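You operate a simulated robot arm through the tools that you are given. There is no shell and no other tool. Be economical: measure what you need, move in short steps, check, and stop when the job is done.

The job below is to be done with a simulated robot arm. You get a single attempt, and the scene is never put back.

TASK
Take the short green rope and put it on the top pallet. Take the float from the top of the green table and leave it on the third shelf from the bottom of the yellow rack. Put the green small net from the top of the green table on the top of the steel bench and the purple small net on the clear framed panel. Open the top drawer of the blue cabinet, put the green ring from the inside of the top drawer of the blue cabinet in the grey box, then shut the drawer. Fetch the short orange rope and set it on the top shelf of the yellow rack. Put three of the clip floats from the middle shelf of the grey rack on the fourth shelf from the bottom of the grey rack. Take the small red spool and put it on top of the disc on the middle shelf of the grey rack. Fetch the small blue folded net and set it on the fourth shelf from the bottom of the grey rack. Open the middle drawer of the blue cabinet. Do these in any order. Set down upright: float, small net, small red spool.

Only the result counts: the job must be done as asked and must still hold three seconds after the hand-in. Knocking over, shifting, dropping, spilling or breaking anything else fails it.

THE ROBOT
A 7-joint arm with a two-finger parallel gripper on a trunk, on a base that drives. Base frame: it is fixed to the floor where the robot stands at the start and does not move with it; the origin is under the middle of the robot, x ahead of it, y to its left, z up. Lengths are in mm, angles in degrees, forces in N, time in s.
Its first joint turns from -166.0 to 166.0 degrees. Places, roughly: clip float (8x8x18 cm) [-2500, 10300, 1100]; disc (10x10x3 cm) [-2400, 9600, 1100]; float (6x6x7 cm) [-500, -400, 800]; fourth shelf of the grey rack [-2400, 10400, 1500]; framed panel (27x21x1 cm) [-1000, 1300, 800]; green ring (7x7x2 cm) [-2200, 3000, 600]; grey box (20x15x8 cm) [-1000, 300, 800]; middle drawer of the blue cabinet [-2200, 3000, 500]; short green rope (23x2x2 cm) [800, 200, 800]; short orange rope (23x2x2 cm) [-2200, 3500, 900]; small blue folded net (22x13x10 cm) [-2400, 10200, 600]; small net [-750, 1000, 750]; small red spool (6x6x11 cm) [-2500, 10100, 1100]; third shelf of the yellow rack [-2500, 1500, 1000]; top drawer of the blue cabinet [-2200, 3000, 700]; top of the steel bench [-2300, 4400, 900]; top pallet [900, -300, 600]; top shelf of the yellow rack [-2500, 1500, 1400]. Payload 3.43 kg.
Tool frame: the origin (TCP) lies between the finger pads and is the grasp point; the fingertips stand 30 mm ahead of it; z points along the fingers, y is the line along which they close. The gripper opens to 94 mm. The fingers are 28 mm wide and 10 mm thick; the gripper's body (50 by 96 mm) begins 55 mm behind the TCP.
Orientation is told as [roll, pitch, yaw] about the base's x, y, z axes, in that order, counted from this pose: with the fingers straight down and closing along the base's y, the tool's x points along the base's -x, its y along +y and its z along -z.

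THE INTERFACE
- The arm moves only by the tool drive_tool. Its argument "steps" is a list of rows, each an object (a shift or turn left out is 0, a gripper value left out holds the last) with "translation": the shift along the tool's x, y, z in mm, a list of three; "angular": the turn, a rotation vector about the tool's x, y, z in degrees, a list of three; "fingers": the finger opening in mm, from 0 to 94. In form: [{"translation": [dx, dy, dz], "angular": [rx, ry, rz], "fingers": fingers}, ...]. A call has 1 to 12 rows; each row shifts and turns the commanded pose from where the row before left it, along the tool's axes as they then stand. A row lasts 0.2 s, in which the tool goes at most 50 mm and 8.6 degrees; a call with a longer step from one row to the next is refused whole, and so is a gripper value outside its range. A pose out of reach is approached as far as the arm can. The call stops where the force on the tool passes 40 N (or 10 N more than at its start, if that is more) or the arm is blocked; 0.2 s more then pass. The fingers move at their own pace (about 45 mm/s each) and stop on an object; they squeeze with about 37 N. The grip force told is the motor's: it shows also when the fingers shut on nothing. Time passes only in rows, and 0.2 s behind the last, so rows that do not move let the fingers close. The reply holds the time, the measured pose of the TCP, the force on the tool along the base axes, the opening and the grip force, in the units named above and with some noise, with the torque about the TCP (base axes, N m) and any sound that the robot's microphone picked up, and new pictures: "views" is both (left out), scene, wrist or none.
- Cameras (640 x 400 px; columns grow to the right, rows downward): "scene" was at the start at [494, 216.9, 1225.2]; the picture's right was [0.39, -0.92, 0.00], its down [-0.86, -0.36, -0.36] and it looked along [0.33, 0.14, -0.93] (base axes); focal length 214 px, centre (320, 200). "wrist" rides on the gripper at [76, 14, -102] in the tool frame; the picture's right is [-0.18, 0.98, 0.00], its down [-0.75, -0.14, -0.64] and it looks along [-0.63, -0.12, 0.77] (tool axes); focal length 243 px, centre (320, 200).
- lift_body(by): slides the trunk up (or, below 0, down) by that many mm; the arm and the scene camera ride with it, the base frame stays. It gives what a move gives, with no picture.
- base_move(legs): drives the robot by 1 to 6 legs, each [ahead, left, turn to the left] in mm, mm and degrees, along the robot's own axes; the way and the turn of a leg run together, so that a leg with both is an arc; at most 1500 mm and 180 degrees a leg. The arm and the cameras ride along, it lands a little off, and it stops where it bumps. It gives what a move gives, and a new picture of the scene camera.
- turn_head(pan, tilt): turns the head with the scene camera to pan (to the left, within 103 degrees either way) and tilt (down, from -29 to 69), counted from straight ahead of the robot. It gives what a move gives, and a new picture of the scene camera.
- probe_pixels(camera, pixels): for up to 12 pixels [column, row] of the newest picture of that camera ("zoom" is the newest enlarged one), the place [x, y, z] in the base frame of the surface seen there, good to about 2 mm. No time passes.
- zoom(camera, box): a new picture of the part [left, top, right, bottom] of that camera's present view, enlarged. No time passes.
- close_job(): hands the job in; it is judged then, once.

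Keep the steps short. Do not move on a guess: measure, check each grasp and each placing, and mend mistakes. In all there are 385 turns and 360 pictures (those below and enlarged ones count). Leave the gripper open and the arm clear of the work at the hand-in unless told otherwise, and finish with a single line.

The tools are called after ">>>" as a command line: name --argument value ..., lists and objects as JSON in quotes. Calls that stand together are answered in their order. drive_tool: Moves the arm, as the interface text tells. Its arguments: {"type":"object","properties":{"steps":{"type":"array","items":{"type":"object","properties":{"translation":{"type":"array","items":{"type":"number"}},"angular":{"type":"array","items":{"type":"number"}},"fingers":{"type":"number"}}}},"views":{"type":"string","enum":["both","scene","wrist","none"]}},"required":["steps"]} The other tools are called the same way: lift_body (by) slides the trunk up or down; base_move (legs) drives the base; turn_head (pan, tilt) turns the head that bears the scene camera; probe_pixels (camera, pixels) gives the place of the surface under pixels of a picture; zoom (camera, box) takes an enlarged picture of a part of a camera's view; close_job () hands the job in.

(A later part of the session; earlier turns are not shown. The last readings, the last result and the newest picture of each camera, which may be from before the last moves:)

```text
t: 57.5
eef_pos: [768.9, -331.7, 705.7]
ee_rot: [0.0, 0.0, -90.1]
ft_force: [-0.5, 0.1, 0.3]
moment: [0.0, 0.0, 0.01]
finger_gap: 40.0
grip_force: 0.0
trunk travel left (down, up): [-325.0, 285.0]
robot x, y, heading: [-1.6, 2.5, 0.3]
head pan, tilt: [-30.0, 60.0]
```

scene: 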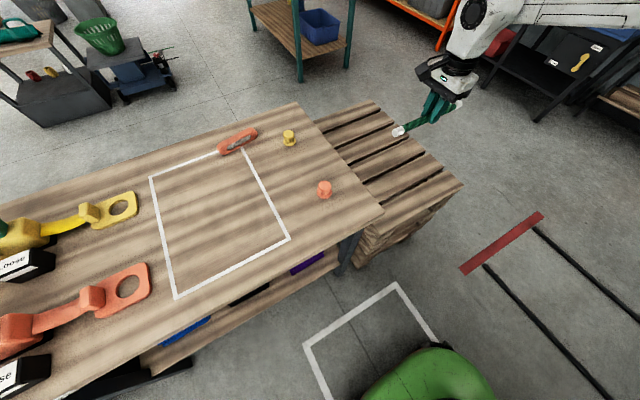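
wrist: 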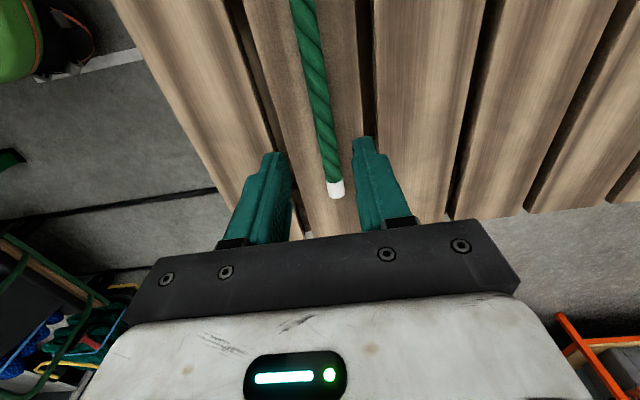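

The short green rope lies on the slat of the top pallet. Next is the green table. I raise the trunk 250 mm and draw the hand in before turning the robot.

>>> lift_body --by 250

>>> drive_tool --steps '[{"translation": [0, -40, 0]}, {"translation": [0, -40, 0]}, {"translation": [0, -40, 0]}, {"translation": [0, -40, 0]}, {"translation": [0, -40, 0]}]' --views "scene"

```text
t: 60.0
eef_pos: [769.8, -331.8, 953.2]
ee_rot: [0.0, 0.0, -90.0]
ft_force: [0.2, -0.3, -0.5]
moment: [0.0, 0.02, -0.02]
finger_gap: 40.0
grip_force: 0.1
trunk travel left (down, up): [-575.0, 35.0]
robot x, y, heading: [-0.5, -3.5, -0.1]
head pan, tilt: [-30.0, 60.0]
```

```text
t: 61.2
eef_pos: [569.8, -328.4, 956.3]
ee_rot: [0.1, 0.0, -90.0]
ft_force: [-0.7, -0.1, 0.0]
moment: [0.02, 0.0, -0.01]
finger_gap: 40.1
grip_force: 0.1
trunk travel left (down, up): [-575.0, 35.0]
robot x, y, heading: [-0.2, 1.0, -0.1]
head pan, tilt: [-30.0, 60.0]
```

scene: 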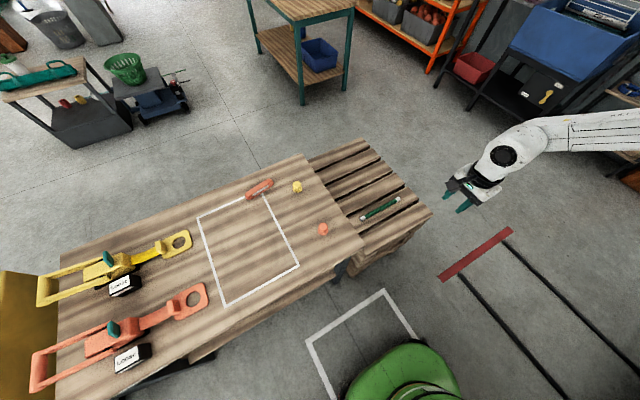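

The rope rests on the pallet. Now I turn the base 90° to the right and look.

>>> base_move --legs '[[0, 0, -90]]'

```text
t: 65.5
eef_pos: [-338.8, -567.0, 954.4]
ee_rot: [0.0, 0.0, 178.8]
ft_force: [-0.1, -0.2, -0.1]
moment: [-0.03, 0.01, -0.03]
finger_gap: 39.9
grip_force: 0.1
trunk travel left (down, up): [-575.0, 35.0]
robot x, y, heading: [0.7, 0.5, -91.1]
head pan, tilt: [-30.0, 60.0]
```

scene: 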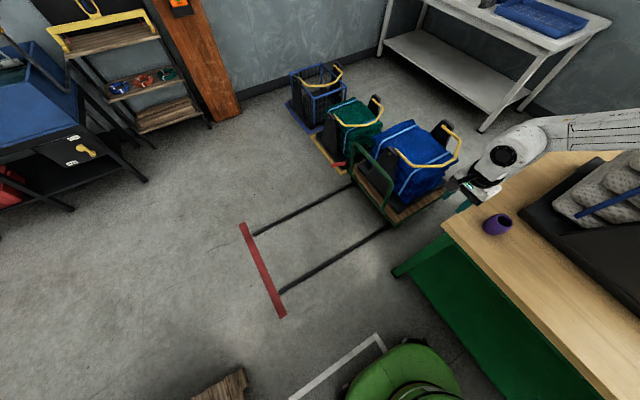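

I see the purple float at (497,224) on the green table. I probe it.

>>> zoom --camera "scene" --box '[430, 160, 630, 285]'

>>> probe_pixels --camera "scene" --pixels '[[497, 216], [500, 228], [487, 229], [508, 227], [444, 219], [555, 210], [525, 200], [530, 260], [430, 150], [600, 150], [392, 272], [490, 195]]'

```text
3.20 times, centred on (530, 222) of scene
```

zoom: 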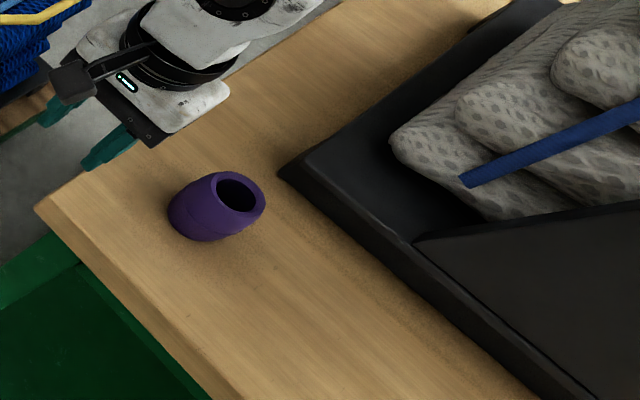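

```text
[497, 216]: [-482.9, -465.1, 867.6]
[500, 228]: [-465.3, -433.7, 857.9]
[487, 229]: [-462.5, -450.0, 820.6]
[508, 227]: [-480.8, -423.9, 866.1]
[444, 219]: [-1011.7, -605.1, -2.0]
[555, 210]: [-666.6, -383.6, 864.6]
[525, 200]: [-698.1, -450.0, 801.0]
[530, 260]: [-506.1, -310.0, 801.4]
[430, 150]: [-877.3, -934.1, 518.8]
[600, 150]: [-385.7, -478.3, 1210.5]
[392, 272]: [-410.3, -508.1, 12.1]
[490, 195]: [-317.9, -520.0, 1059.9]
```

>>> probe_pixels --camera "zoom" --pixels '[[213, 192], [240, 218], [261, 200], [245, 174], [222, 177], [258, 185], [225, 212], [172, 210], [200, 238]]'

```text
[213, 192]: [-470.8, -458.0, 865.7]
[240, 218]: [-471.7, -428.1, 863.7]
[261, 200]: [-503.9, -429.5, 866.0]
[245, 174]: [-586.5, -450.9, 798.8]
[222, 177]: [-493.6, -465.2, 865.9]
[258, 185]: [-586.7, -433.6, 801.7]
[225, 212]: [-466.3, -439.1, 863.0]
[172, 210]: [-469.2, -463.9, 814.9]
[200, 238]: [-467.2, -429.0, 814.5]
```

The float's axis is at about (-488,-445), z 801 to 867. The rack shelf will need a tilted tool, so I want the tool leaning toward -x with the camera on top (yaw 0, pitch about 60). First I turn the yaw from 179 down to 0 in place.

>>> drive_tool --steps '[{"angular": [0, 0, 8.5], "fingers": 90}, {"angular": [0, 0, 8.5]}, {"angular": [0, 0, 8.5]}, {"angular": [0, 0, 8.5]}, {"angular": [0, 0, 8.5]}, {"angular": [0, 0, 8.5]}, {"angular": [0, 0, 8.5]}, {"angular": [0, 0, 8.5]}, {"angular": [0, 0, 8.5]}, {"angular": [0, 0, 8.5]}, {"angular": [0, 0, 8.5]}]' --views "none"

>>> drive_tool --steps '[{"angular": [0, 0, 8.5]}, {"angular": [0, 0, 8.5]}, {"angular": [0, 0, 8.5]}, {"angular": [0, 0, 8.5]}, {"angular": [0, 0, 8.5]}, {"angular": [0, 0, 8.5]}, {"angular": [0, 0, 8.5]}, {"angular": [0, 0, 8.5]}, {"angular": [0, 0, 8.5]}, {"angular": [0, 0, 8.5]}]' --views "scene"

```text
t: 67.9
eef_pos: [-339.9, -565.5, 954.6]
ee_rot: [0.0, 0.1, 85.3]
ft_force: [-0.2, -0.4, 0.0]
moment: [-0.03, 0.0, -0.02]
finger_gap: 90.0
grip_force: 0.1
trunk travel left (down, up): [-575.0, 35.0]
robot x, y, heading: [1.4, -2.8, -91.1]
head pan, tilt: [-30.0, 60.0]
```

```text
t: 70.1
eef_pos: [-339.7, -565.8, 956.0]
ee_rot: [0.0, 0.0, 0.2]
ft_force: [-0.1, 0.2, -0.6]
moment: [0.03, -0.01, -0.03]
finger_gap: 90.0
grip_force: 0.0
trunk travel left (down, up): [-575.0, 35.0]
robot x, y, heading: [-3.9, -2.6, -90.7]
head pan, tilt: [-30.0, 60.0]
```

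scene: 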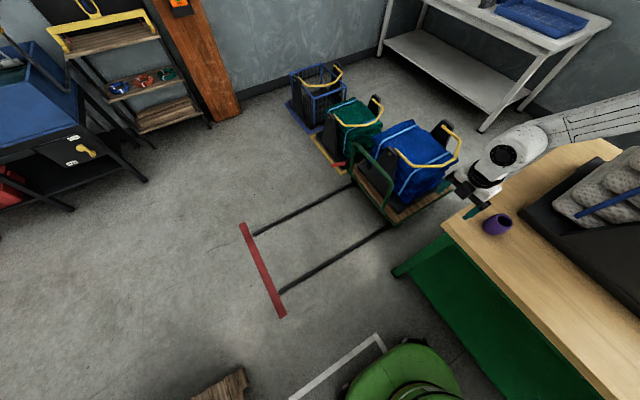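

Now I tilt the tool 60° toward -x while shifting +y by 120 mm.

>>> drive_tool --steps '[{"translation": [0, 15, 0], "angular": [0, 7.5, 0]}, {"translation": [0, 15, 0], "angular": [0, 7.5, 0]}, {"translation": [0, 15, 0], "angular": [0, 7.5, 0]}, {"translation": [0, 15, 0], "angular": [0, 7.5, 0]}, {"translation": [0, 15, 0], "angular": [0, 7.5, 0]}, {"translation": [0, 15, 0], "angular": [0, 7.5, 0]}, {"translation": [0, 15, 0], "angular": [0, 7.5, 0]}, {"translation": [0, 15, 0], "angular": [0, 7.5, 0]}]' --views "both"

```text
t: 71.9
eef_pos: [-338.6, -459.9, 965.2]
ee_rot: [0.0, 60.0, 0.3]
ft_force: [0.6, -0.6, 0.3]
moment: [-0.01, -0.01, 0.02]
finger_gap: 90.1
grip_force: 0.0
out of reach, approached as far as the arm can: row 8
trunk travel left (down, up): [-575.0, 35.0]
robot x, y, heading: [-2.2, 4.7, -91.1]
head pan, tilt: [-30.0, 60.0]
```

scene: 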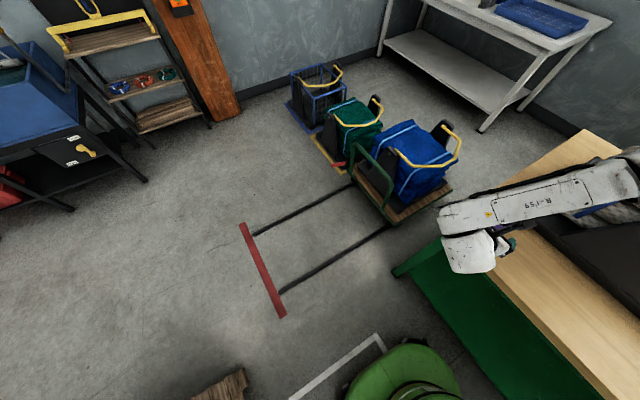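
wrist: 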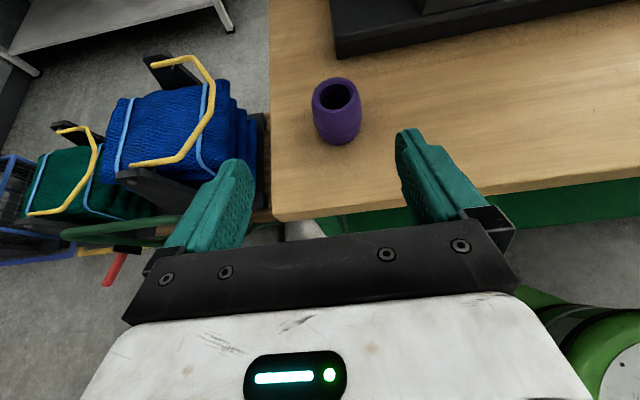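

The wrist is now too near the arm's axis. I shift the base 150 mm to its left (+x), away from the table.

>>> base_move --legs '[[0, 150, 0]]'

```text
t: 73.3
eef_pos: [-182.8, -464.3, 964.2]
ee_rot: [0.2, 59.9, 0.6]
ft_force: [0.2, 0.4, 1.0]
moment: [0.02, -0.01, -0.02]
finger_gap: 89.8
grip_force: 0.1
trunk travel left (down, up): [-575.0, 35.0]
robot x, y, heading: [153.6, -0.8, -90.9]
head pan, tilt: [-30.0, 60.0]
```

scene: 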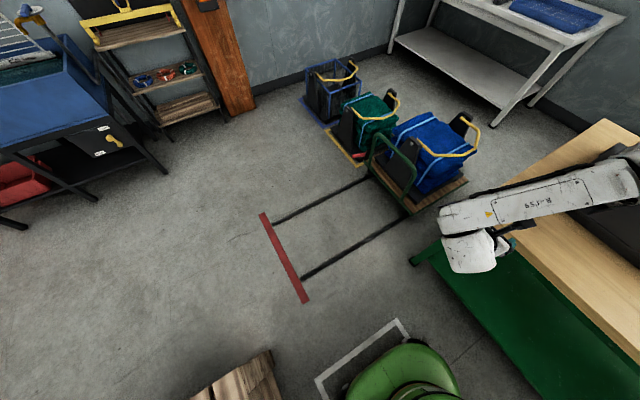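

Now I go to the pre-grasp, 120 mm short of the float along the approach line.

>>> drive_tool --steps '[{"translation": [8.5, 3.8, 41.5]}, {"translation": [8.5, 3.8, 41.5]}, {"translation": [8.5, 3.8, 41.5]}, {"translation": [8.5, 3.8, 41.5]}, {"translation": [8.5, 3.8, 41.5]}]' --views "wrist"

```text
t: 74.5
eef_pos: [-382.7, -483.0, 919.8]
ee_rot: [0.6, 59.7, 0.6]
ft_force: [-0.6, 0.3, 0.9]
moment: [0.03, -0.01, -0.02]
finger_gap: 90.1
grip_force: 0.1
out of reach, approached as far as the arm can: row 1, 2, 3, 4, 5
trunk travel left (down, up): [-575.0, 35.0]
robot x, y, heading: [152.8, -3.6, -90.8]
head pan, tilt: [-30.0, 60.0]
```

wrist: 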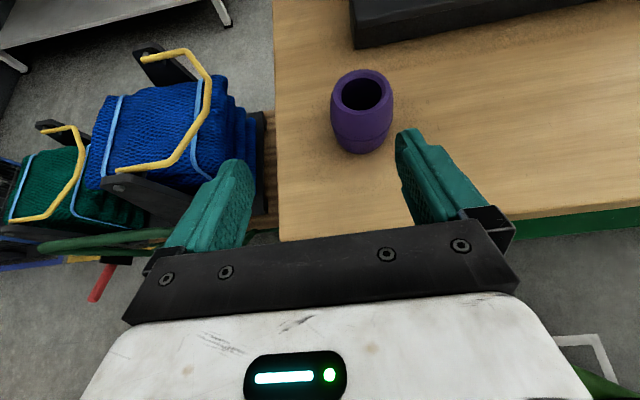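

Still at the edge of reach. I lessen the tilt to 45° and try again.

>>> drive_tool --steps '[{"angular": [0, -7.4, 0]}, {"angular": [0, -7.4, 0]}, {"translation": [0, 20, 0]}, {"translation": [0, 18, 0]}]' --views "none"

```text
t: 75.5
eef_pos: [-384.5, -445.9, 921.8]
ee_rot: [0.1, 45.1, 0.5]
ft_force: [0.2, 0.9, -0.3]
moment: [0.01, 0.0, 0.0]
finger_gap: 89.8
grip_force: 0.1
trunk travel left (down, up): [-575.0, 35.0]
robot x, y, heading: [154.5, -4.7, -90.6]
head pan, tilt: [-30.0, 60.0]
```

Good. Now I advance along the tool axis onto the float, in steps.

>>> drive_tool --steps '[{"translation": [13, 0, 33]}, {"translation": [0, 0, 35]}, {"translation": [0, 0, 35]}]' --views "wrist"

```text
t: 76.3
eef_pos: [-465.1, -446.5, 859.4]
ee_rot: [0.0, 45.1, 0.5]
ft_force: [0.2, -0.5, 0.5]
moment: [-0.01, -0.01, 0.02]
finger_gap: 90.3
grip_force: 0.0
trunk travel left (down, up): [-575.0, 35.0]
robot x, y, heading: [148.1, -3.2, -90.7]
head pan, tilt: [-30.0, 60.0]
```

wrist: 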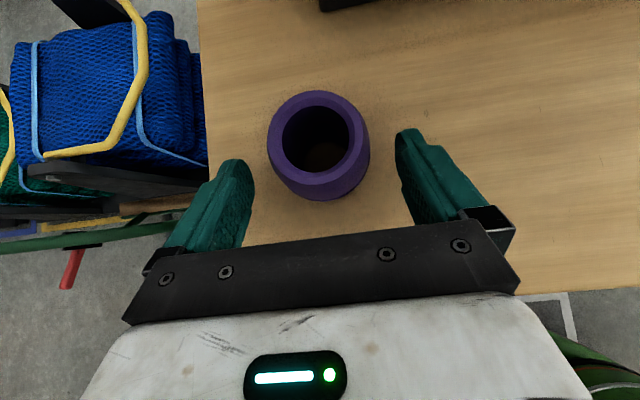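

Centred. I advance 31 mm and close.

>>> drive_tool --steps '[{"translation": [0, 0, 16]}, {"translation": [0, 0, 15]}, {"fingers": 0}, {"fingers": 0}, {"fingers": 0}, {"fingers": 0}]' --views "wrist"

```text
t: 77.7
eef_pos: [-488.3, -446.1, 837.2]
ee_rot: [0.1, 45.1, 0.6]
ft_force: [0.5, -0.6, -0.8]
moment: [0.0, 0.01, -0.02]
finger_gap: 61.1
grip_force: 37.4
trunk travel left (down, up): [-575.0, 35.0]
robot x, y, heading: [151.6, -6.4, -90.6]
head pan, tilt: [-30.0, 60.0]
```

wrist: 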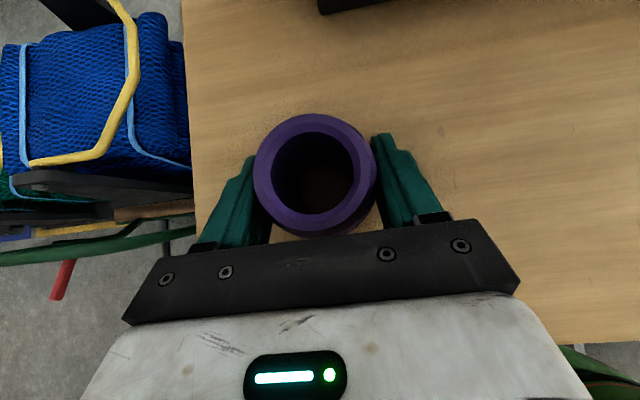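

The float is held (61 mm, 37 N). I lift it straight up 200 mm.

>>> drive_tool --steps '[{"translation": [14, 0, -14]}, {"translation": [28, 0, -28]}, {"translation": [33, 0, -33]}, {"translation": [33, 0, -33]}, {"translation": [33, 0, -33]}]' --views "wrist"

>>> turn_head --pan -103 --tilt 25

```text
t: 78.9
eef_pos: [-487.6, -446.5, 1033.6]
ee_rot: [0.2, 45.1, 0.4]
ft_force: [-0.1, -0.5, -0.1]
moment: [0.0, -0.01, 0.02]
finger_gap: 61.0
grip_force: 37.7
trunk travel left (down, up): [-575.0, 35.0]
robot x, y, heading: [153.0, -1.8, -90.6]
head pan, tilt: [-30.0, 60.0]
```

wrist: 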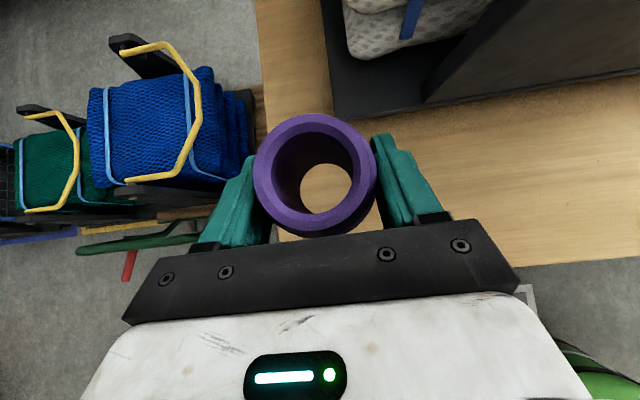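

```text
t: 80.3
eef_pos: [-488.7, -445.9, 1032.4]
ee_rot: [0.1, 45.1, 0.5]
ft_force: [0.3, -0.6, -0.2]
moment: [0.03, 0.01, 0.01]
finger_gap: 61.2
grip_force: 37.5
trunk travel left (down, up): [-575.0, 35.0]
robot x, y, heading: [154.9, -3.1, -90.6]
head pan, tilt: [-103.0, 25.0]
```

scene: 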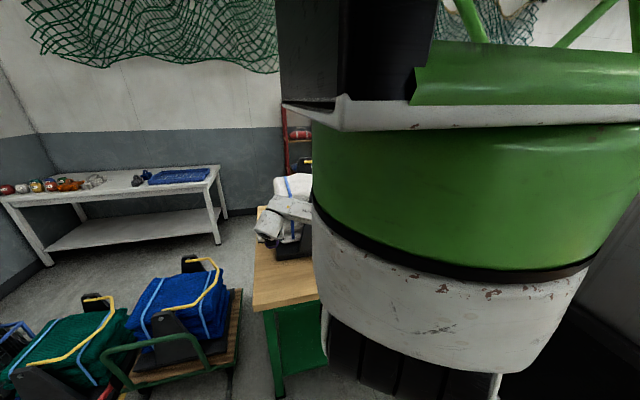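

The arm's base hides the right side from the camera, so I will work ahead of the robot. I swing the hand about the arm's axis (about (150,-335)) toward the robot's front, keeping the tilt.

>>> drive_tool --steps '[{"translation": [-7, -46, -7], "angular": [3, 0, -3]}, {"translation": [-7, -46, -7], "angular": [3, 0, -3]}, {"translation": [-7, -46, -7], "angular": [3, 0, -3]}, {"translation": [-7, -46, -7], "angular": [3, 0, -3]}, {"translation": [-7, -46, -7], "angular": [3, 0, -3]}, {"translation": [-7, -46, -7], "angular": [3, 0, -3]}, {"translation": [-7, -46, -7], "angular": [3, 0, -3]}, {"translation": [-7, -46, -7], "angular": [3, 0, -3]}, {"translation": [-7, -46, -7], "angular": [3, 0, -3]}, {"translation": [-7, -46, -7], "angular": [3, 0, -3]}]' --views "none"

>>> drive_tool --steps '[{"translation": [-7, -46, -7], "angular": [3, 0, -3]}, {"translation": [-7, -46, -7], "angular": [3, 0, -3]}, {"translation": [-7, -46, -7], "angular": [3, 0, -3]}, {"translation": [-7, -46, -7], "angular": [3, 0, -3]}, {"translation": [-7, -46, -7], "angular": [3, 0, -3]}, {"translation": [-7, -46, -7], "angular": [3, 0, -3]}, {"translation": [-7, -46, -7], "angular": [3, 0, -3]}, {"translation": [-7, -46, -7], "angular": [3, 0, -3]}]' --views "none"

>>> turn_head --pan 0 --tilt 35

```text
t: 82.5
eef_pos: [-244.3, -840.0, 1034.0]
ee_rot: [0.2, 45.1, 43.2]
ft_force: [0.0, -0.8, 0.8]
moment: [0.0, 0.0, 0.02]
finger_gap: 61.3
grip_force: 36.9
trunk travel left (down, up): [-575.0, 35.0]
robot x, y, heading: [154.2, -2.6, -90.7]
head pan, tilt: [-103.0, 25.0]
```

```text
t: 84.3
eef_pos: [103.7, -967.1, 1034.3]
ee_rot: [0.2, 44.9, 76.9]
ft_force: [0.5, -0.6, -0.7]
moment: [0.01, -0.02, 0.03]
finger_gap: 61.4
grip_force: 37.4
trunk travel left (down, up): [-575.0, 35.0]
robot x, y, heading: [153.6, -4.2, -90.8]
head pan, tilt: [-103.0, 25.0]
```

```text
t: 86.1
eef_pos: [103.5, -965.7, 1035.0]
ee_rot: [0.2, 44.9, 77.0]
ft_force: [0.0, -0.3, -0.6]
moment: [0.01, -0.03, 0.01]
finger_gap: 61.0
grip_force: 37.0
trunk travel left (down, up): [-575.0, 35.0]
robot x, y, heading: [153.7, -2.7, -91.0]
head pan, tilt: [0.0, 35.0]
```

scene: 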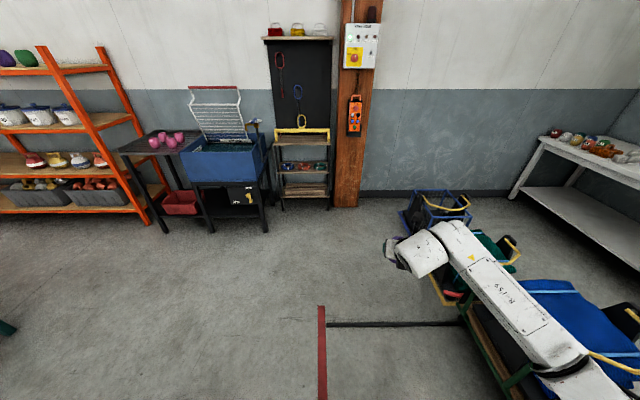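

The hand is ahead of the robot now. I turn right over the green table (everything there is well below z 950), 90° at first.

>>> base_move --legs '[[0, 0, -90]]'

```text
t: 89.0
eef_pos: [-688.7, -472.3, 1036.3]
ee_rot: [-1.2, 45.2, 19.3]
ft_force: [-1.0, -0.3, 0.4]
moment: [0.08, 0.02, -0.02]
finger_gap: 61.1
grip_force: 37.3
trunk travel left (down, up): [-575.0, 35.0]
robot x, y, heading: [150.2, -1.7, -149.7]
head pan, tilt: [0.0, 35.0]
stopped in leg 1: the force on the tool passed its limit at 98 N (the readings are from after the stop); the commanded pose is now the measured one
```

scene: 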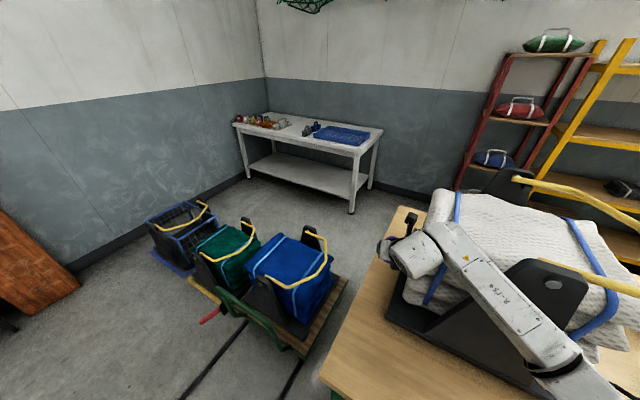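

The hand touched the tall net bale cradle on the table, which I had not seen as that tall. I turn back left the way I came.

>>> base_move --legs '[[0, 0, 35]]'

```text
t: 91.0
eef_pos: [-286.3, -861.3, 1034.2]
ee_rot: [-1.2, 45.3, 53.3]
ft_force: [-0.1, 0.6, -1.7]
moment: [-0.03, 0.0, 0.0]
finger_gap: 61.1
grip_force: 37.2
trunk travel left (down, up): [-575.0, 35.0]
robot x, y, heading: [151.8, -3.2, -116.1]
head pan, tilt: [0.0, 35.0]
```

scene: 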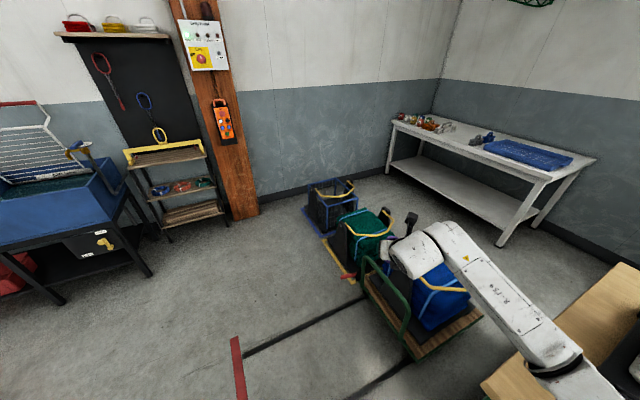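

I check whether the cradle moved: I pan the head to it.

>>> turn_head --pan -50 --tilt 50

```text
t: 92.2
eef_pos: [-286.1, -860.8, 1035.5]
ee_rot: [-1.2, 45.1, 53.1]
ft_force: [0.2, 0.5, 0.0]
moment: [-0.01, -0.04, -0.03]
finger_gap: 61.2
grip_force: 37.2
trunk travel left (down, up): [-575.0, 35.0]
robot x, y, heading: [152.7, -0.2, -116.0]
head pan, tilt: [-50.0, 50.0]
```

scene: 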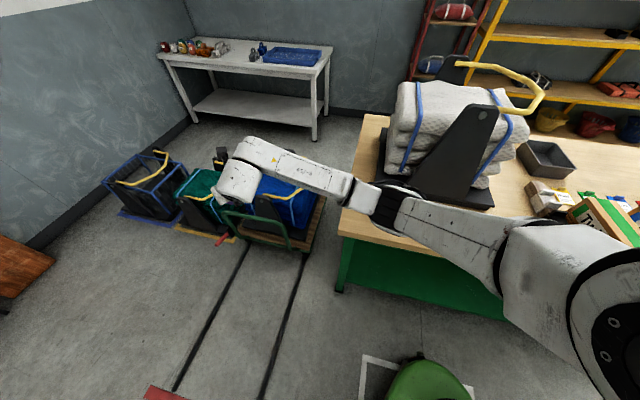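

>>> zoom --camera "scene" --box '[340, 70, 540, 240]'

```text
2.35 times, centred on (440, 155) of scene
```

zoom: 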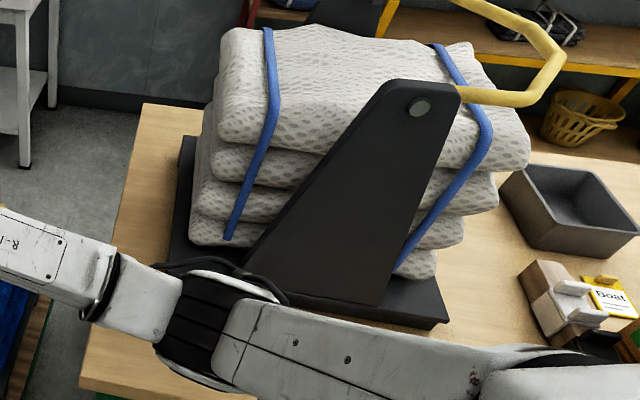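

>>> probe_pixels --camera "zoom" --pixels '[[444, 312], [300, 290], [183, 140], [172, 200], [178, 258], [120, 200], [250, 275], [400, 312], [430, 100], [390, 90], [500, 100], [230, 35]]'

```text
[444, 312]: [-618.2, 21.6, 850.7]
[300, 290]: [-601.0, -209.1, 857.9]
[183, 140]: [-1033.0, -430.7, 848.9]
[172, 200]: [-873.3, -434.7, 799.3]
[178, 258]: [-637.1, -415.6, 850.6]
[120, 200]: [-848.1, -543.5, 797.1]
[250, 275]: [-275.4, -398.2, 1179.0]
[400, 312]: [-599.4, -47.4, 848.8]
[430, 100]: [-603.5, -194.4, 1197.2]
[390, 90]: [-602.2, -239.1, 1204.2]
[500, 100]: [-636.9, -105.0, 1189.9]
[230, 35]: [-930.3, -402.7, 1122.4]
```

The bale stands square on the table; the tray's front edge is still parallel to the table edge at x≈-600. I draw the hand in by 200 mm, to turn with a smaller sweep to the other side.

>>> drive_tool --steps '[{"translation": [-28.3, 0, -28.3]}, {"translation": [-28.3, 0, -28.3]}, {"translation": [-28.3, 0, -28.3]}, {"translation": [-28.3, 0, -28.3]}, {"translation": [-28.3, 0, -28.3]}]' --views "none"

>>> base_move --legs '[[0, 0, 116]]'

```text
t: 93.4
eef_pos: [-166.8, -698.2, 1034.2]
ee_rot: [-1.3, 45.2, 53.0]
ft_force: [-0.8, -0.5, -1.0]
moment: [0.0, -0.01, 0.01]
finger_gap: 61.1
grip_force: 37.1
trunk travel left (down, up): [-575.0, 35.0]
robot x, y, heading: [152.1, -4.9, -116.1]
head pan, tilt: [-50.0, 50.0]
```

```text
t: 98.5
eef_pos: [916.9, -23.7, 1033.9]
ee_rot: [-1.2, 45.2, 166.1]
ft_force: [0.1, 0.2, -0.7]
moment: [0.01, -0.03, 0.03]
finger_gap: 60.8
grip_force: 37.7
trunk travel left (down, up): [-575.0, 35.0]
robot x, y, heading: [156.4, -3.5, -2.8]
head pan, tilt: [-50.0, 50.0]
```

scene: 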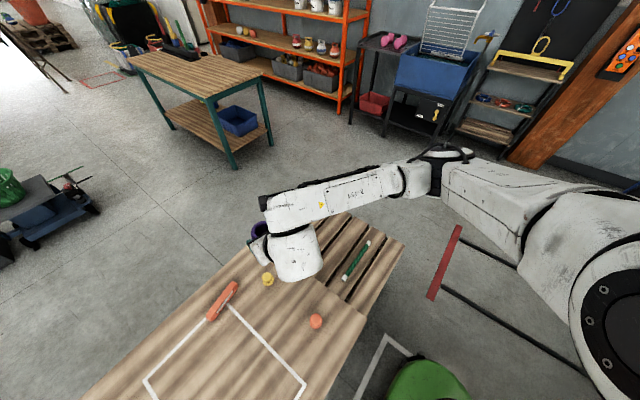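

The way is clear here. I look left before turning further.

>>> turn_head --pan 75 --tilt 35

```text
t: 100.6
eef_pos: [917.7, -24.4, 1034.1]
ee_rot: [-1.3, 45.2, 166.3]
ft_force: [-0.7, 0.0, -0.3]
moment: [0.01, -0.01, 0.0]
finger_gap: 61.1
grip_force: 36.9
trunk travel left (down, up): [-575.0, 35.0]
robot x, y, heading: [149.7, -4.4, -2.7]
head pan, tilt: [75.0, 35.0]
```

scene: 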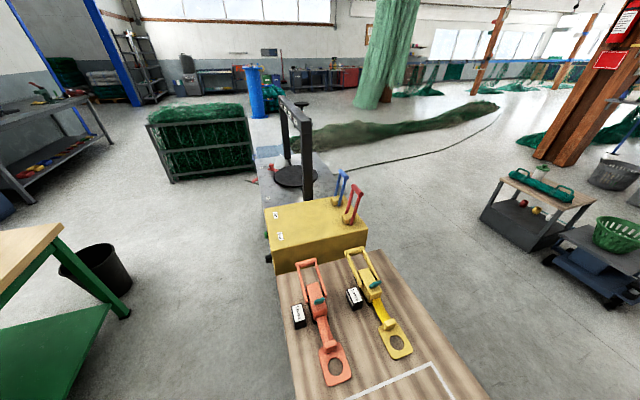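

>>> probe_pixels --camera "scene" --pixels '[[270, 205], [365, 238], [360, 190], [342, 175], [283, 105], [305, 125], [268, 258], [100, 245], [130, 290], [175, 182], [253, 165], [20, 240]]'

```text
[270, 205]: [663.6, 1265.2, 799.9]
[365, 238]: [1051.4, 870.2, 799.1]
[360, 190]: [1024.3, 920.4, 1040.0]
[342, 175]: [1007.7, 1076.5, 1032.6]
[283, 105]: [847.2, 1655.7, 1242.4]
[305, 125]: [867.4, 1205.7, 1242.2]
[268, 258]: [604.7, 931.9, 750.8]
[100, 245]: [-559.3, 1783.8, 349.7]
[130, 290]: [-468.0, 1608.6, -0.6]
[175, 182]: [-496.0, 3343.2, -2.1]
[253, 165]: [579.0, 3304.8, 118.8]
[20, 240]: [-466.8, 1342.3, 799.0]
```

The machine stands at x>600, the bin at (-500,1700), and the net crate starts at y≈3300. I turn to face +y and drive up the aisle to y≈2350.

>>> base_move --legs '[[0, 0, 92.7], [1300, 50, 0], [1000, 0, 0], [0, 0, 90]]'

```text
t: 119.7
eef_pos: [-671.1, 2260.9, 1034.1]
ee_rot: [-1.2, 45.2, -10.3]
ft_force: [-0.2, -0.3, -0.2]
moment: [0.01, -0.01, -0.01]
finger_gap: 61.2
grip_force: 36.8
trunk travel left (down, up): [-575.0, 35.0]
robot x, y, heading: [92.5, 2284.7, -179.3]
head pan, tilt: [75.0, 35.0]
```

scene: 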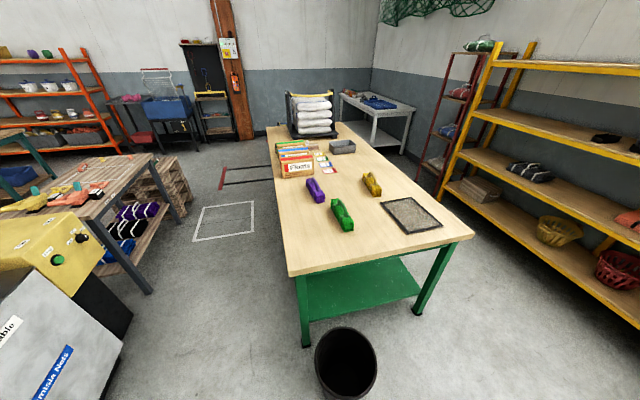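

A fine view of table and yellow rack. I probe the shelves, nets and panel.

>>> turn_head --pan 20 --tilt 25

```text
t: 120.9
eef_pos: [-671.4, 2259.6, 1034.3]
ee_rot: [-1.2, 45.2, -10.3]
ft_force: [1.2, -0.1, -0.9]
moment: [-0.01, -0.01, 0.02]
finger_gap: 61.3
grip_force: 37.3
trunk travel left (down, up): [-575.0, 35.0]
robot x, y, heading: [92.6, 2286.7, -179.3]
head pan, tilt: [20.0, 25.0]
```

scene: 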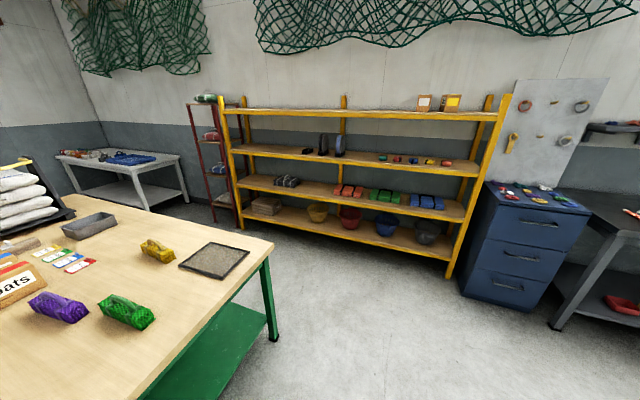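

>>> probe_pixels --camera "scene" --pixels '[[270, 152], [360, 158], [420, 168], [300, 115], [380, 116], [440, 118], [240, 145], [475, 170], [300, 180], [350, 165], [460, 165], [290, 148]]'

>>> zoom --camera "scene" --box '[210, 80, 520, 280]'

```text
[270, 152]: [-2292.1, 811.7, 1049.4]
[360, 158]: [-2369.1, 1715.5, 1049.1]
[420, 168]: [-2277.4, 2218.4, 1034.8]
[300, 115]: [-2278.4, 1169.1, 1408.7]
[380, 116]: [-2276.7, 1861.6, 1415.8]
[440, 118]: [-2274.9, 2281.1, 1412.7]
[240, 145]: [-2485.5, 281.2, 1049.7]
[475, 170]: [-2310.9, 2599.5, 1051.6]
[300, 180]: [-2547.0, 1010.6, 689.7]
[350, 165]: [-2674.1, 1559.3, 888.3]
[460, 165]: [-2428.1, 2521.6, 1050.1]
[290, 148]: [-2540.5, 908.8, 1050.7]
```

```text
2.00 times, centred on (365, 180) of scene
```

zoom: 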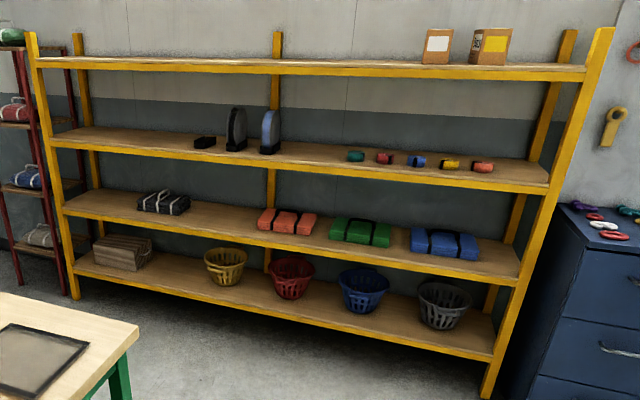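

The third shelf's surface is at z 1050, its front edge at x≈-2275, and it is free around y 1650. I raise the hand by 90, level the roll, drive ahead to x≈-1440, then sideways to y≈1650.

>>> drive_tool --steps '[{"translation": [32, 0, -32], "angular": [-1.2, 0, 0]}, {"translation": [32, 0, -32]}, {"angular": [4, 0, -4]}, {"angular": [3.3, 0, -3.3]}]' --views "none"

>>> base_move --legs '[[1480, 0, 0], [0, 620, 0]]'

```text
t: 121.9
eef_pos: [-669.7, 2260.8, 1123.5]
ee_rot: [0.0, 45.2, 0.1]
ft_force: [-0.7, -0.4, -0.8]
moment: [0.0, 0.02, -0.03]
finger_gap: 61.0
grip_force: 37.6
trunk travel left (down, up): [-575.0, 35.0]
robot x, y, heading: [95.3, 2286.1, -179.5]
head pan, tilt: [20.0, 25.0]
```

```text
t: 132.2
eef_pos: [-2153.7, 1651.5, 1124.8]
ee_rot: [0.1, 45.2, 0.1]
ft_force: [-0.8, -0.1, -0.5]
moment: [0.01, 0.0, -0.01]
finger_gap: 61.2
grip_force: 37.5
trunk travel left (down, up): [-575.0, 35.0]
robot x, y, heading: [-1393.3, 1673.2, -179.5]
head pan, tilt: [20.0, 25.0]
stopped in leg 2: the robot was blocked; the commanded pose is now the measured one
```

scene: 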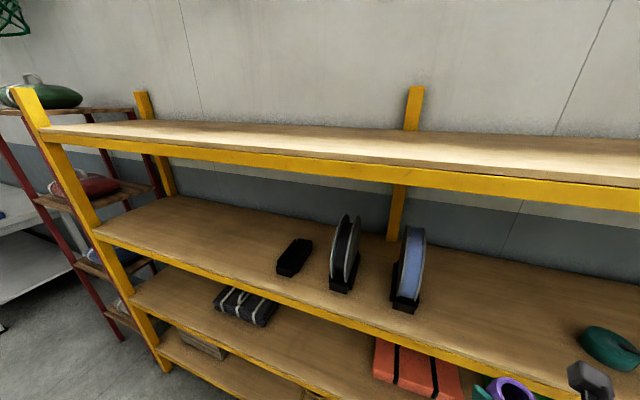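

The base bumped and stopped, the hand is at (-2154,1651,1125). I probe the shelf around the spot.

>>> probe_pixels --camera "scene" --pixels '[[500, 310], [520, 340], [480, 320], [600, 345], [405, 300], [560, 300], [510, 390], [400, 190], [400, 165], [620, 270]]'

>>> turn_head --pan 60 --tilt 60

```text
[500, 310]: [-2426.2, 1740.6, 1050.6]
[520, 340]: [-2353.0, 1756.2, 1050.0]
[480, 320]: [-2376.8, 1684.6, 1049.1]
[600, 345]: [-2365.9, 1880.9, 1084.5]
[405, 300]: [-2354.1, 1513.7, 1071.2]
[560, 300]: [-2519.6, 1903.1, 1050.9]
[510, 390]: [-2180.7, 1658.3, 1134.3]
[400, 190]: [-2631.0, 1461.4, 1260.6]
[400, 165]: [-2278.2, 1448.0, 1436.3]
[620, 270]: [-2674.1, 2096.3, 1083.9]
```

```text
t: 133.3
eef_pos: [-2154.1, 1653.2, 1124.8]
ee_rot: [0.1, 45.2, 0.2]
ft_force: [0.2, -0.1, 0.1]
moment: [-0.01, 0.02, 0.0]
finger_gap: 61.5
grip_force: 36.9
trunk travel left (down, up): [-575.0, 35.0]
robot x, y, heading: [-1387.2, 1676.8, -179.5]
head pan, tilt: [60.0, 60.0]
```

scene: 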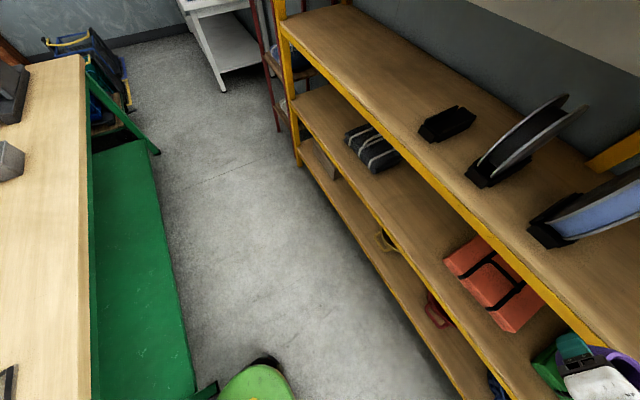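

The base only touched the table's leg corner. I back off 30 mm to the right, then the float's spot is (-2350,1683), which is free shelf.

>>> base_move --legs '[[0, -30, 0]]'

>>> drive_tool --steps '[{"translation": [31, 0, 31]}, {"translation": [31, 0, 31]}, {"translation": [31, 0, 31]}, {"translation": [31, 0, 31]}, {"translation": [14, 0, 14]}]' --views "both"

```text
t: 134.1
eef_pos: [-2154.1, 1682.9, 1123.5]
ee_rot: [0.1, 45.2, 0.2]
ft_force: [-0.1, -0.3, -0.7]
moment: [0.03, -0.03, -0.01]
finger_gap: 61.0
grip_force: 37.0
trunk travel left (down, up): [-575.0, 35.0]
robot x, y, heading: [-1388.5, 1704.8, -179.5]
head pan, tilt: [60.0, 60.0]
```

scene: 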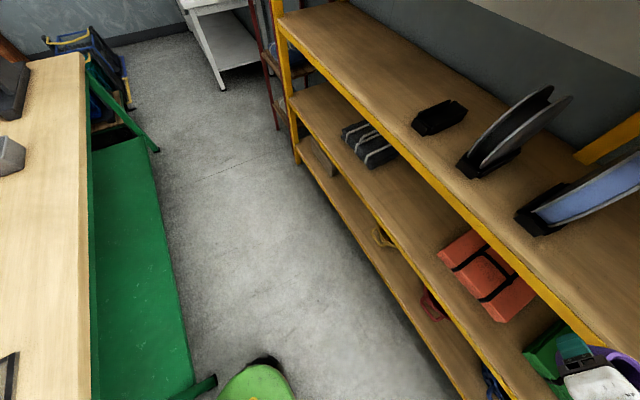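

```text
t: 135.3
eef_pos: [-2352.0, 1683.4, 1122.7]
ee_rot: [0.1, 45.2, 0.0]
ft_force: [-0.1, 0.0, -0.5]
moment: [0.0, 0.05, -0.03]
finger_gap: 61.1
grip_force: 36.5
trunk travel left (down, up): [-575.0, 35.0]
robot x, y, heading: [-1394.4, 1707.7, -179.3]
head pan, tilt: [60.0, 60.0]
```

scene: 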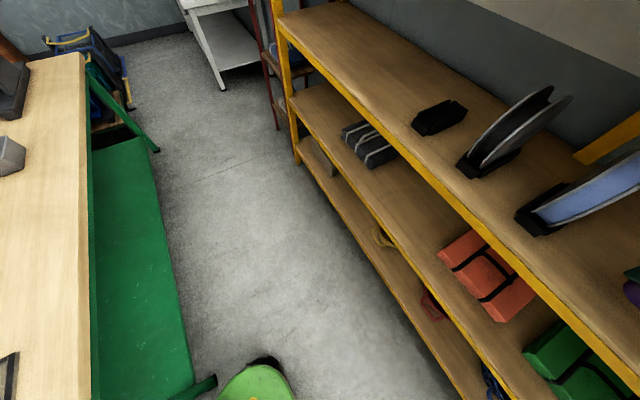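
wrist: 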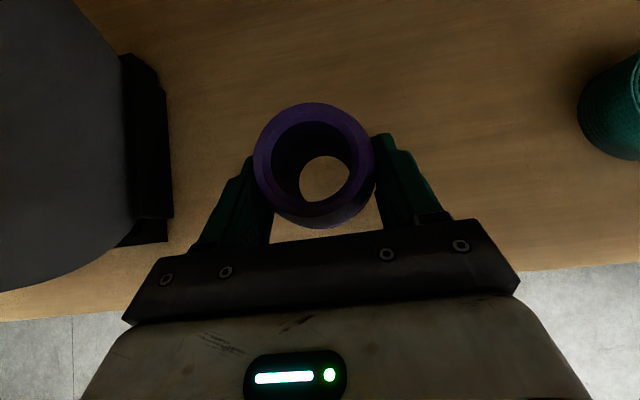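

The float is above free shelf, between the blue reel and the teal float. I lower it 34 mm.

>>> drive_tool --steps '[{"translation": [-14, 0, 14]}, {"translation": [-7, 0, 7]}, {"translation": [-2.5, 0, 2.5]}, {"translation": [0, 0, 0]}]' --views "wrist"

```text
t: 136.3
eef_pos: [-2350.8, 1684.5, 1089.8]
ee_rot: [0.1, 45.2, 0.1]
ft_force: [-0.1, -0.4, -1.3]
moment: [0.01, -0.03, 0.0]
finger_gap: 61.0
grip_force: 36.7
trunk travel left (down, up): [-575.0, 35.0]
robot x, y, heading: [-1389.4, 1706.5, -179.5]
head pan, tilt: [60.0, 60.0]
```

wrist: 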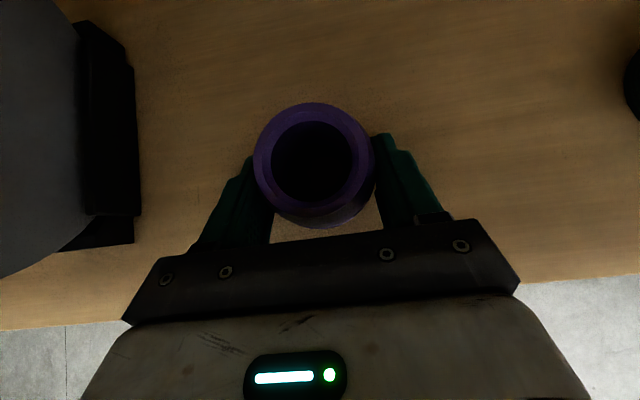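

Three millimetres more, then I open and back out along the tool axis.

>>> drive_tool --steps '[{"translation": [-1.2, 0, 1.2]}, {"translation": [-1.2, 0, 1.2]}, {"translation": [0, 0, 0]}, {"fingers": 80}, {"fingers": 80}, {"fingers": 80}, {"translation": [0, 0, -40]}, {"translation": [0, 0, -40]}, {"translation": [0, 0, -40]}]' --views "wrist"

```text
t: 138.3
eef_pos: [-2266.9, 1685.5, 1171.1]
ee_rot: [0.1, 45.2, 0.0]
ft_force: [0.3, -0.6, -0.5]
moment: [0.0, 0.02, -0.01]
finger_gap: 80.0
grip_force: 0.1
trunk travel left (down, up): [-575.0, 35.0]
robot x, y, heading: [-1389.8, 1710.1, -179.3]
head pan, tilt: [60.0, 60.0]
```

wrist: 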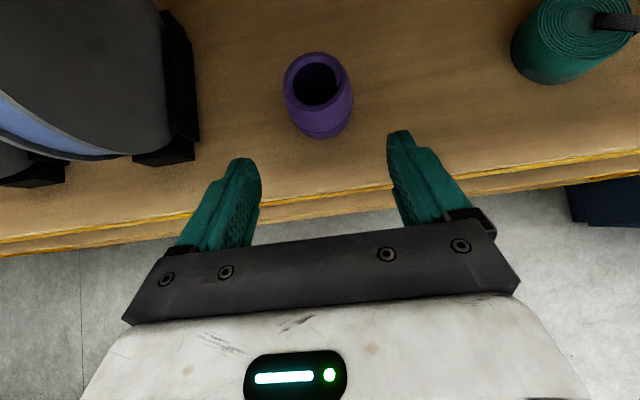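

The float stands upright on the third shelf. Next are the two nets. I back to (-1000,2000) and turn to face -y, at the table's end.

>>> base_move --legs '[[-390, 0, 0], [0, -290, 0], [0, 0, 90]]'

>>> turn_head --pan 10 --tilt 55

```text
t: 146.1
eef_pos: [-997.6, 1122.9, 1171.2]
ee_rot: [0.1, 45.3, 89.2]
ft_force: [-0.5, -0.6, 0.4]
moment: [-0.03, -0.07, -0.06]
finger_gap: 80.2
grip_force: 0.0
trunk travel left (down, up): [-575.0, 35.0]
robot x, y, heading: [-1010.3, 1999.4, -89.9]
head pan, tilt: [60.0, 60.0]
```

scene: 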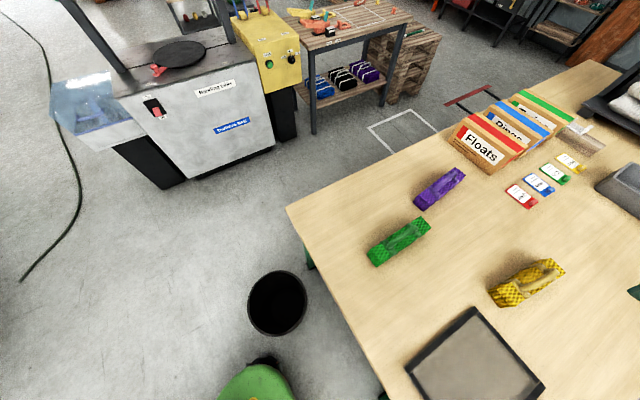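

```text
t: 147.3
eef_pos: [-998.2, 1123.8, 1171.1]
ee_rot: [0.1, 45.2, 89.3]
ft_force: [-0.4, 0.4, -0.1]
moment: [0.0, -0.02, 0.01]
finger_gap: 80.1
grip_force: 0.1
trunk travel left (down, up): [-575.0, 35.0]
robot x, y, heading: [-1010.4, 2003.7, -90.3]
head pan, tilt: [10.0, 55.0]
```

scene: 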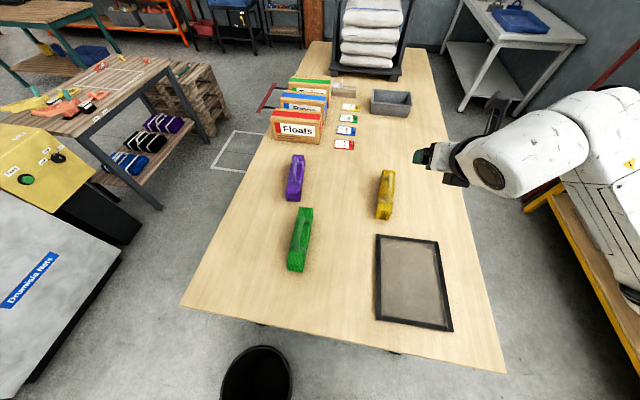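

Excellent view. I probe the purple net, the green net, and the framed panel.

>>> zoom --camera "scene" --box '[240, 140, 460, 340]'

>>> probe_pixels --camera "scene" --pixels '[[376, 236], [438, 242], [452, 330], [375, 320], [410, 280], [298, 155], [290, 200], [307, 208], [294, 268], [296, 178], [300, 235], [340, 300]]'

```text
2.00 times, centred on (350, 240) of scene
```

zoom: 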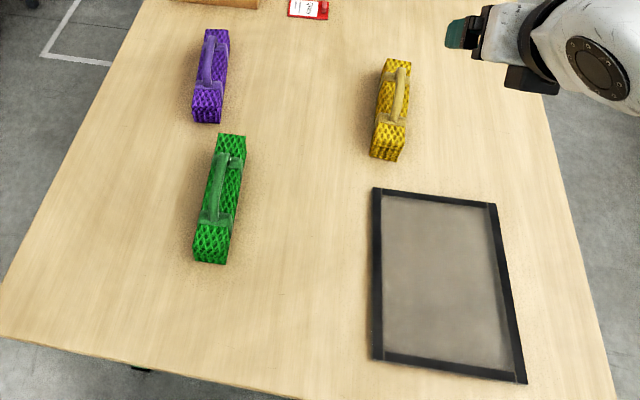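

```text
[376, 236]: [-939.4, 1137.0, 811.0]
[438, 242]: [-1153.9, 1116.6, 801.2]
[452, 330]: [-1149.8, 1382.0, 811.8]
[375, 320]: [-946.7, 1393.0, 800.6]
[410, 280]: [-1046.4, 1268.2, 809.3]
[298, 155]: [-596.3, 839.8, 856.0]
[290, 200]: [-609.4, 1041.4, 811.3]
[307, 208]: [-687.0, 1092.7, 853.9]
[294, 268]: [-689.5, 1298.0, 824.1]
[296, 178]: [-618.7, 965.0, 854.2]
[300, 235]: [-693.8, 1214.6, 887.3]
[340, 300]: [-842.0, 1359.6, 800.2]
```

>>> probe_pixels --camera "zoom" --pixels '[[207, 35], [226, 35], [211, 50], [205, 80], [197, 100], [220, 104], [206, 120], [232, 140], [222, 175], [212, 210], [199, 240], [224, 245]]'

```text
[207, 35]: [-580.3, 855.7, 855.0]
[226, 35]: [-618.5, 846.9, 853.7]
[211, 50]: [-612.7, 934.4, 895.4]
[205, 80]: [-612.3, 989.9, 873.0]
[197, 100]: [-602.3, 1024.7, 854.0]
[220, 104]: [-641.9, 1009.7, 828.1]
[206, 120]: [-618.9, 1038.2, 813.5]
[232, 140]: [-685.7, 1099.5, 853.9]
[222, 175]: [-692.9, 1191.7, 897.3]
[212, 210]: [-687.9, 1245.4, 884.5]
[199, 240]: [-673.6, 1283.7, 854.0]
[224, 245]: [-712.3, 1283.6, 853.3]
```

Green net: axis about x -690, y 1095–1292. Purple net: centre (-611,938), turned about 7°. Both have body tops at z 854 and a handle top at 897. I level the tool to point down with yaw 97, then lower the trunk 200.

>>> drive_tool --steps '[{"angular": [0, -7.5, 0]}, {"angular": [0, -7.5, 0]}, {"angular": [0, -7.5, 0]}, {"angular": [0, -7.5, 0]}, {"angular": [0, -7.5, 0]}, {"angular": [0, -7.7, 0]}, {"angular": [0, 0, -8.1], "fingers": 90}]' --views "none"

>>> lift_body --by -200

```text
t: 148.9
eef_pos: [-996.8, 1122.1, 1171.0]
ee_rot: [0.1, -0.2, 97.3]
ft_force: [0.7, -0.9, 0.0]
moment: [0.03, -0.02, 0.04]
finger_gap: 90.0
grip_force: 0.1
trunk travel left (down, up): [-575.0, 35.0]
robot x, y, heading: [-1013.8, 2001.1, -90.0]
head pan, tilt: [10.0, 55.0]
```

```text
t: 151.1
eef_pos: [-996.9, 1123.5, 970.6]
ee_rot: [0.0, 0.0, 97.4]
ft_force: [-0.3, 0.1, 0.2]
moment: [0.0, -0.02, -0.03]
finger_gap: 90.0
grip_force: 0.0
trunk travel left (down, up): [-375.0, 235.0]
robot x, y, heading: [-1007.8, 1997.1, -89.8]
head pan, tilt: [10.0, 55.0]
```

Now over the purple net at z 970.

>>> drive_tool --steps '[{"translation": [25.97, -39.88, 0]}, {"translation": [25.97, -39.88, 0]}, {"translation": [25.97, -39.88, 0]}, {"translation": [25.97, -39.88, 0]}, {"translation": [25.97, -39.88, 0]}, {"translation": [25.97, -39.88, 0]}, {"translation": [25.97, -39.88, 0]}, {"translation": [25.97, -39.88, 0]}, {"translation": [25.97, -39.88, 0]}]' --views "wrist"

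```text
t: 153.1
eef_pos: [-718.0, 1031.6, 974.0]
ee_rot: [0.1, 0.0, 97.2]
ft_force: [0.0, -0.5, -0.9]
moment: [0.04, -0.05, 0.01]
finger_gap: 90.3
grip_force: 0.0
out of reach, approached as far as the arm can: row 6, 7, 8, 9
trunk travel left (down, up): [-375.0, 235.0]
robot x, y, heading: [-1006.6, 1997.9, -90.1]
head pan, tilt: [10.0, 55.0]
```

wrist: 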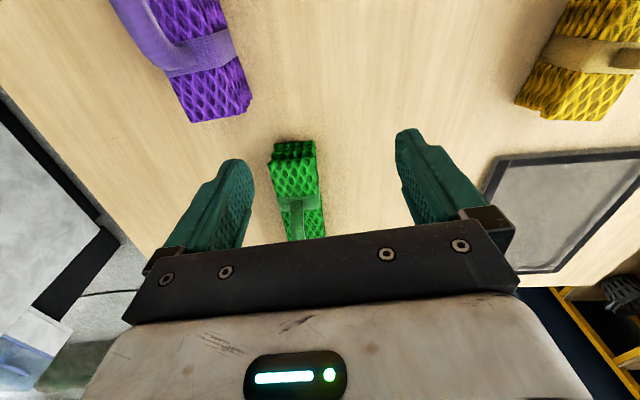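

Reach from here ends near y 1031. I drive 260 mm nearer the table end.

>>> base_move --legs '[[260, 0, 0]]'

```text
t: 155.0
eef_pos: [-719.5, 767.4, 974.4]
ee_rot: [-0.1, 0.0, 97.3]
ft_force: [0.1, -0.1, 0.1]
moment: [0.02, 0.0, 0.02]
finger_gap: 90.0
grip_force: 0.0
trunk travel left (down, up): [-375.0, 235.0]
robot x, y, heading: [-1012.1, 1735.6, -90.3]
head pan, tilt: [10.0, 55.0]
```

scene: 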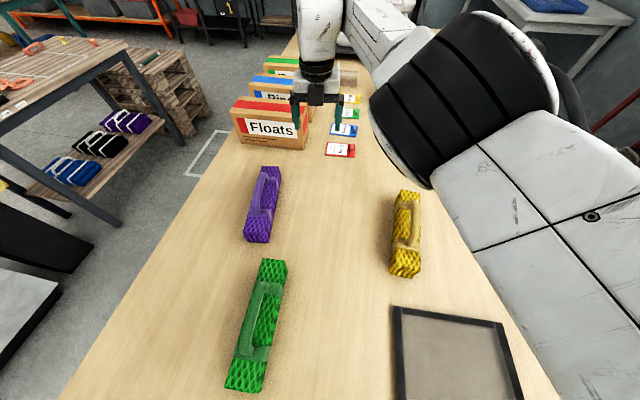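

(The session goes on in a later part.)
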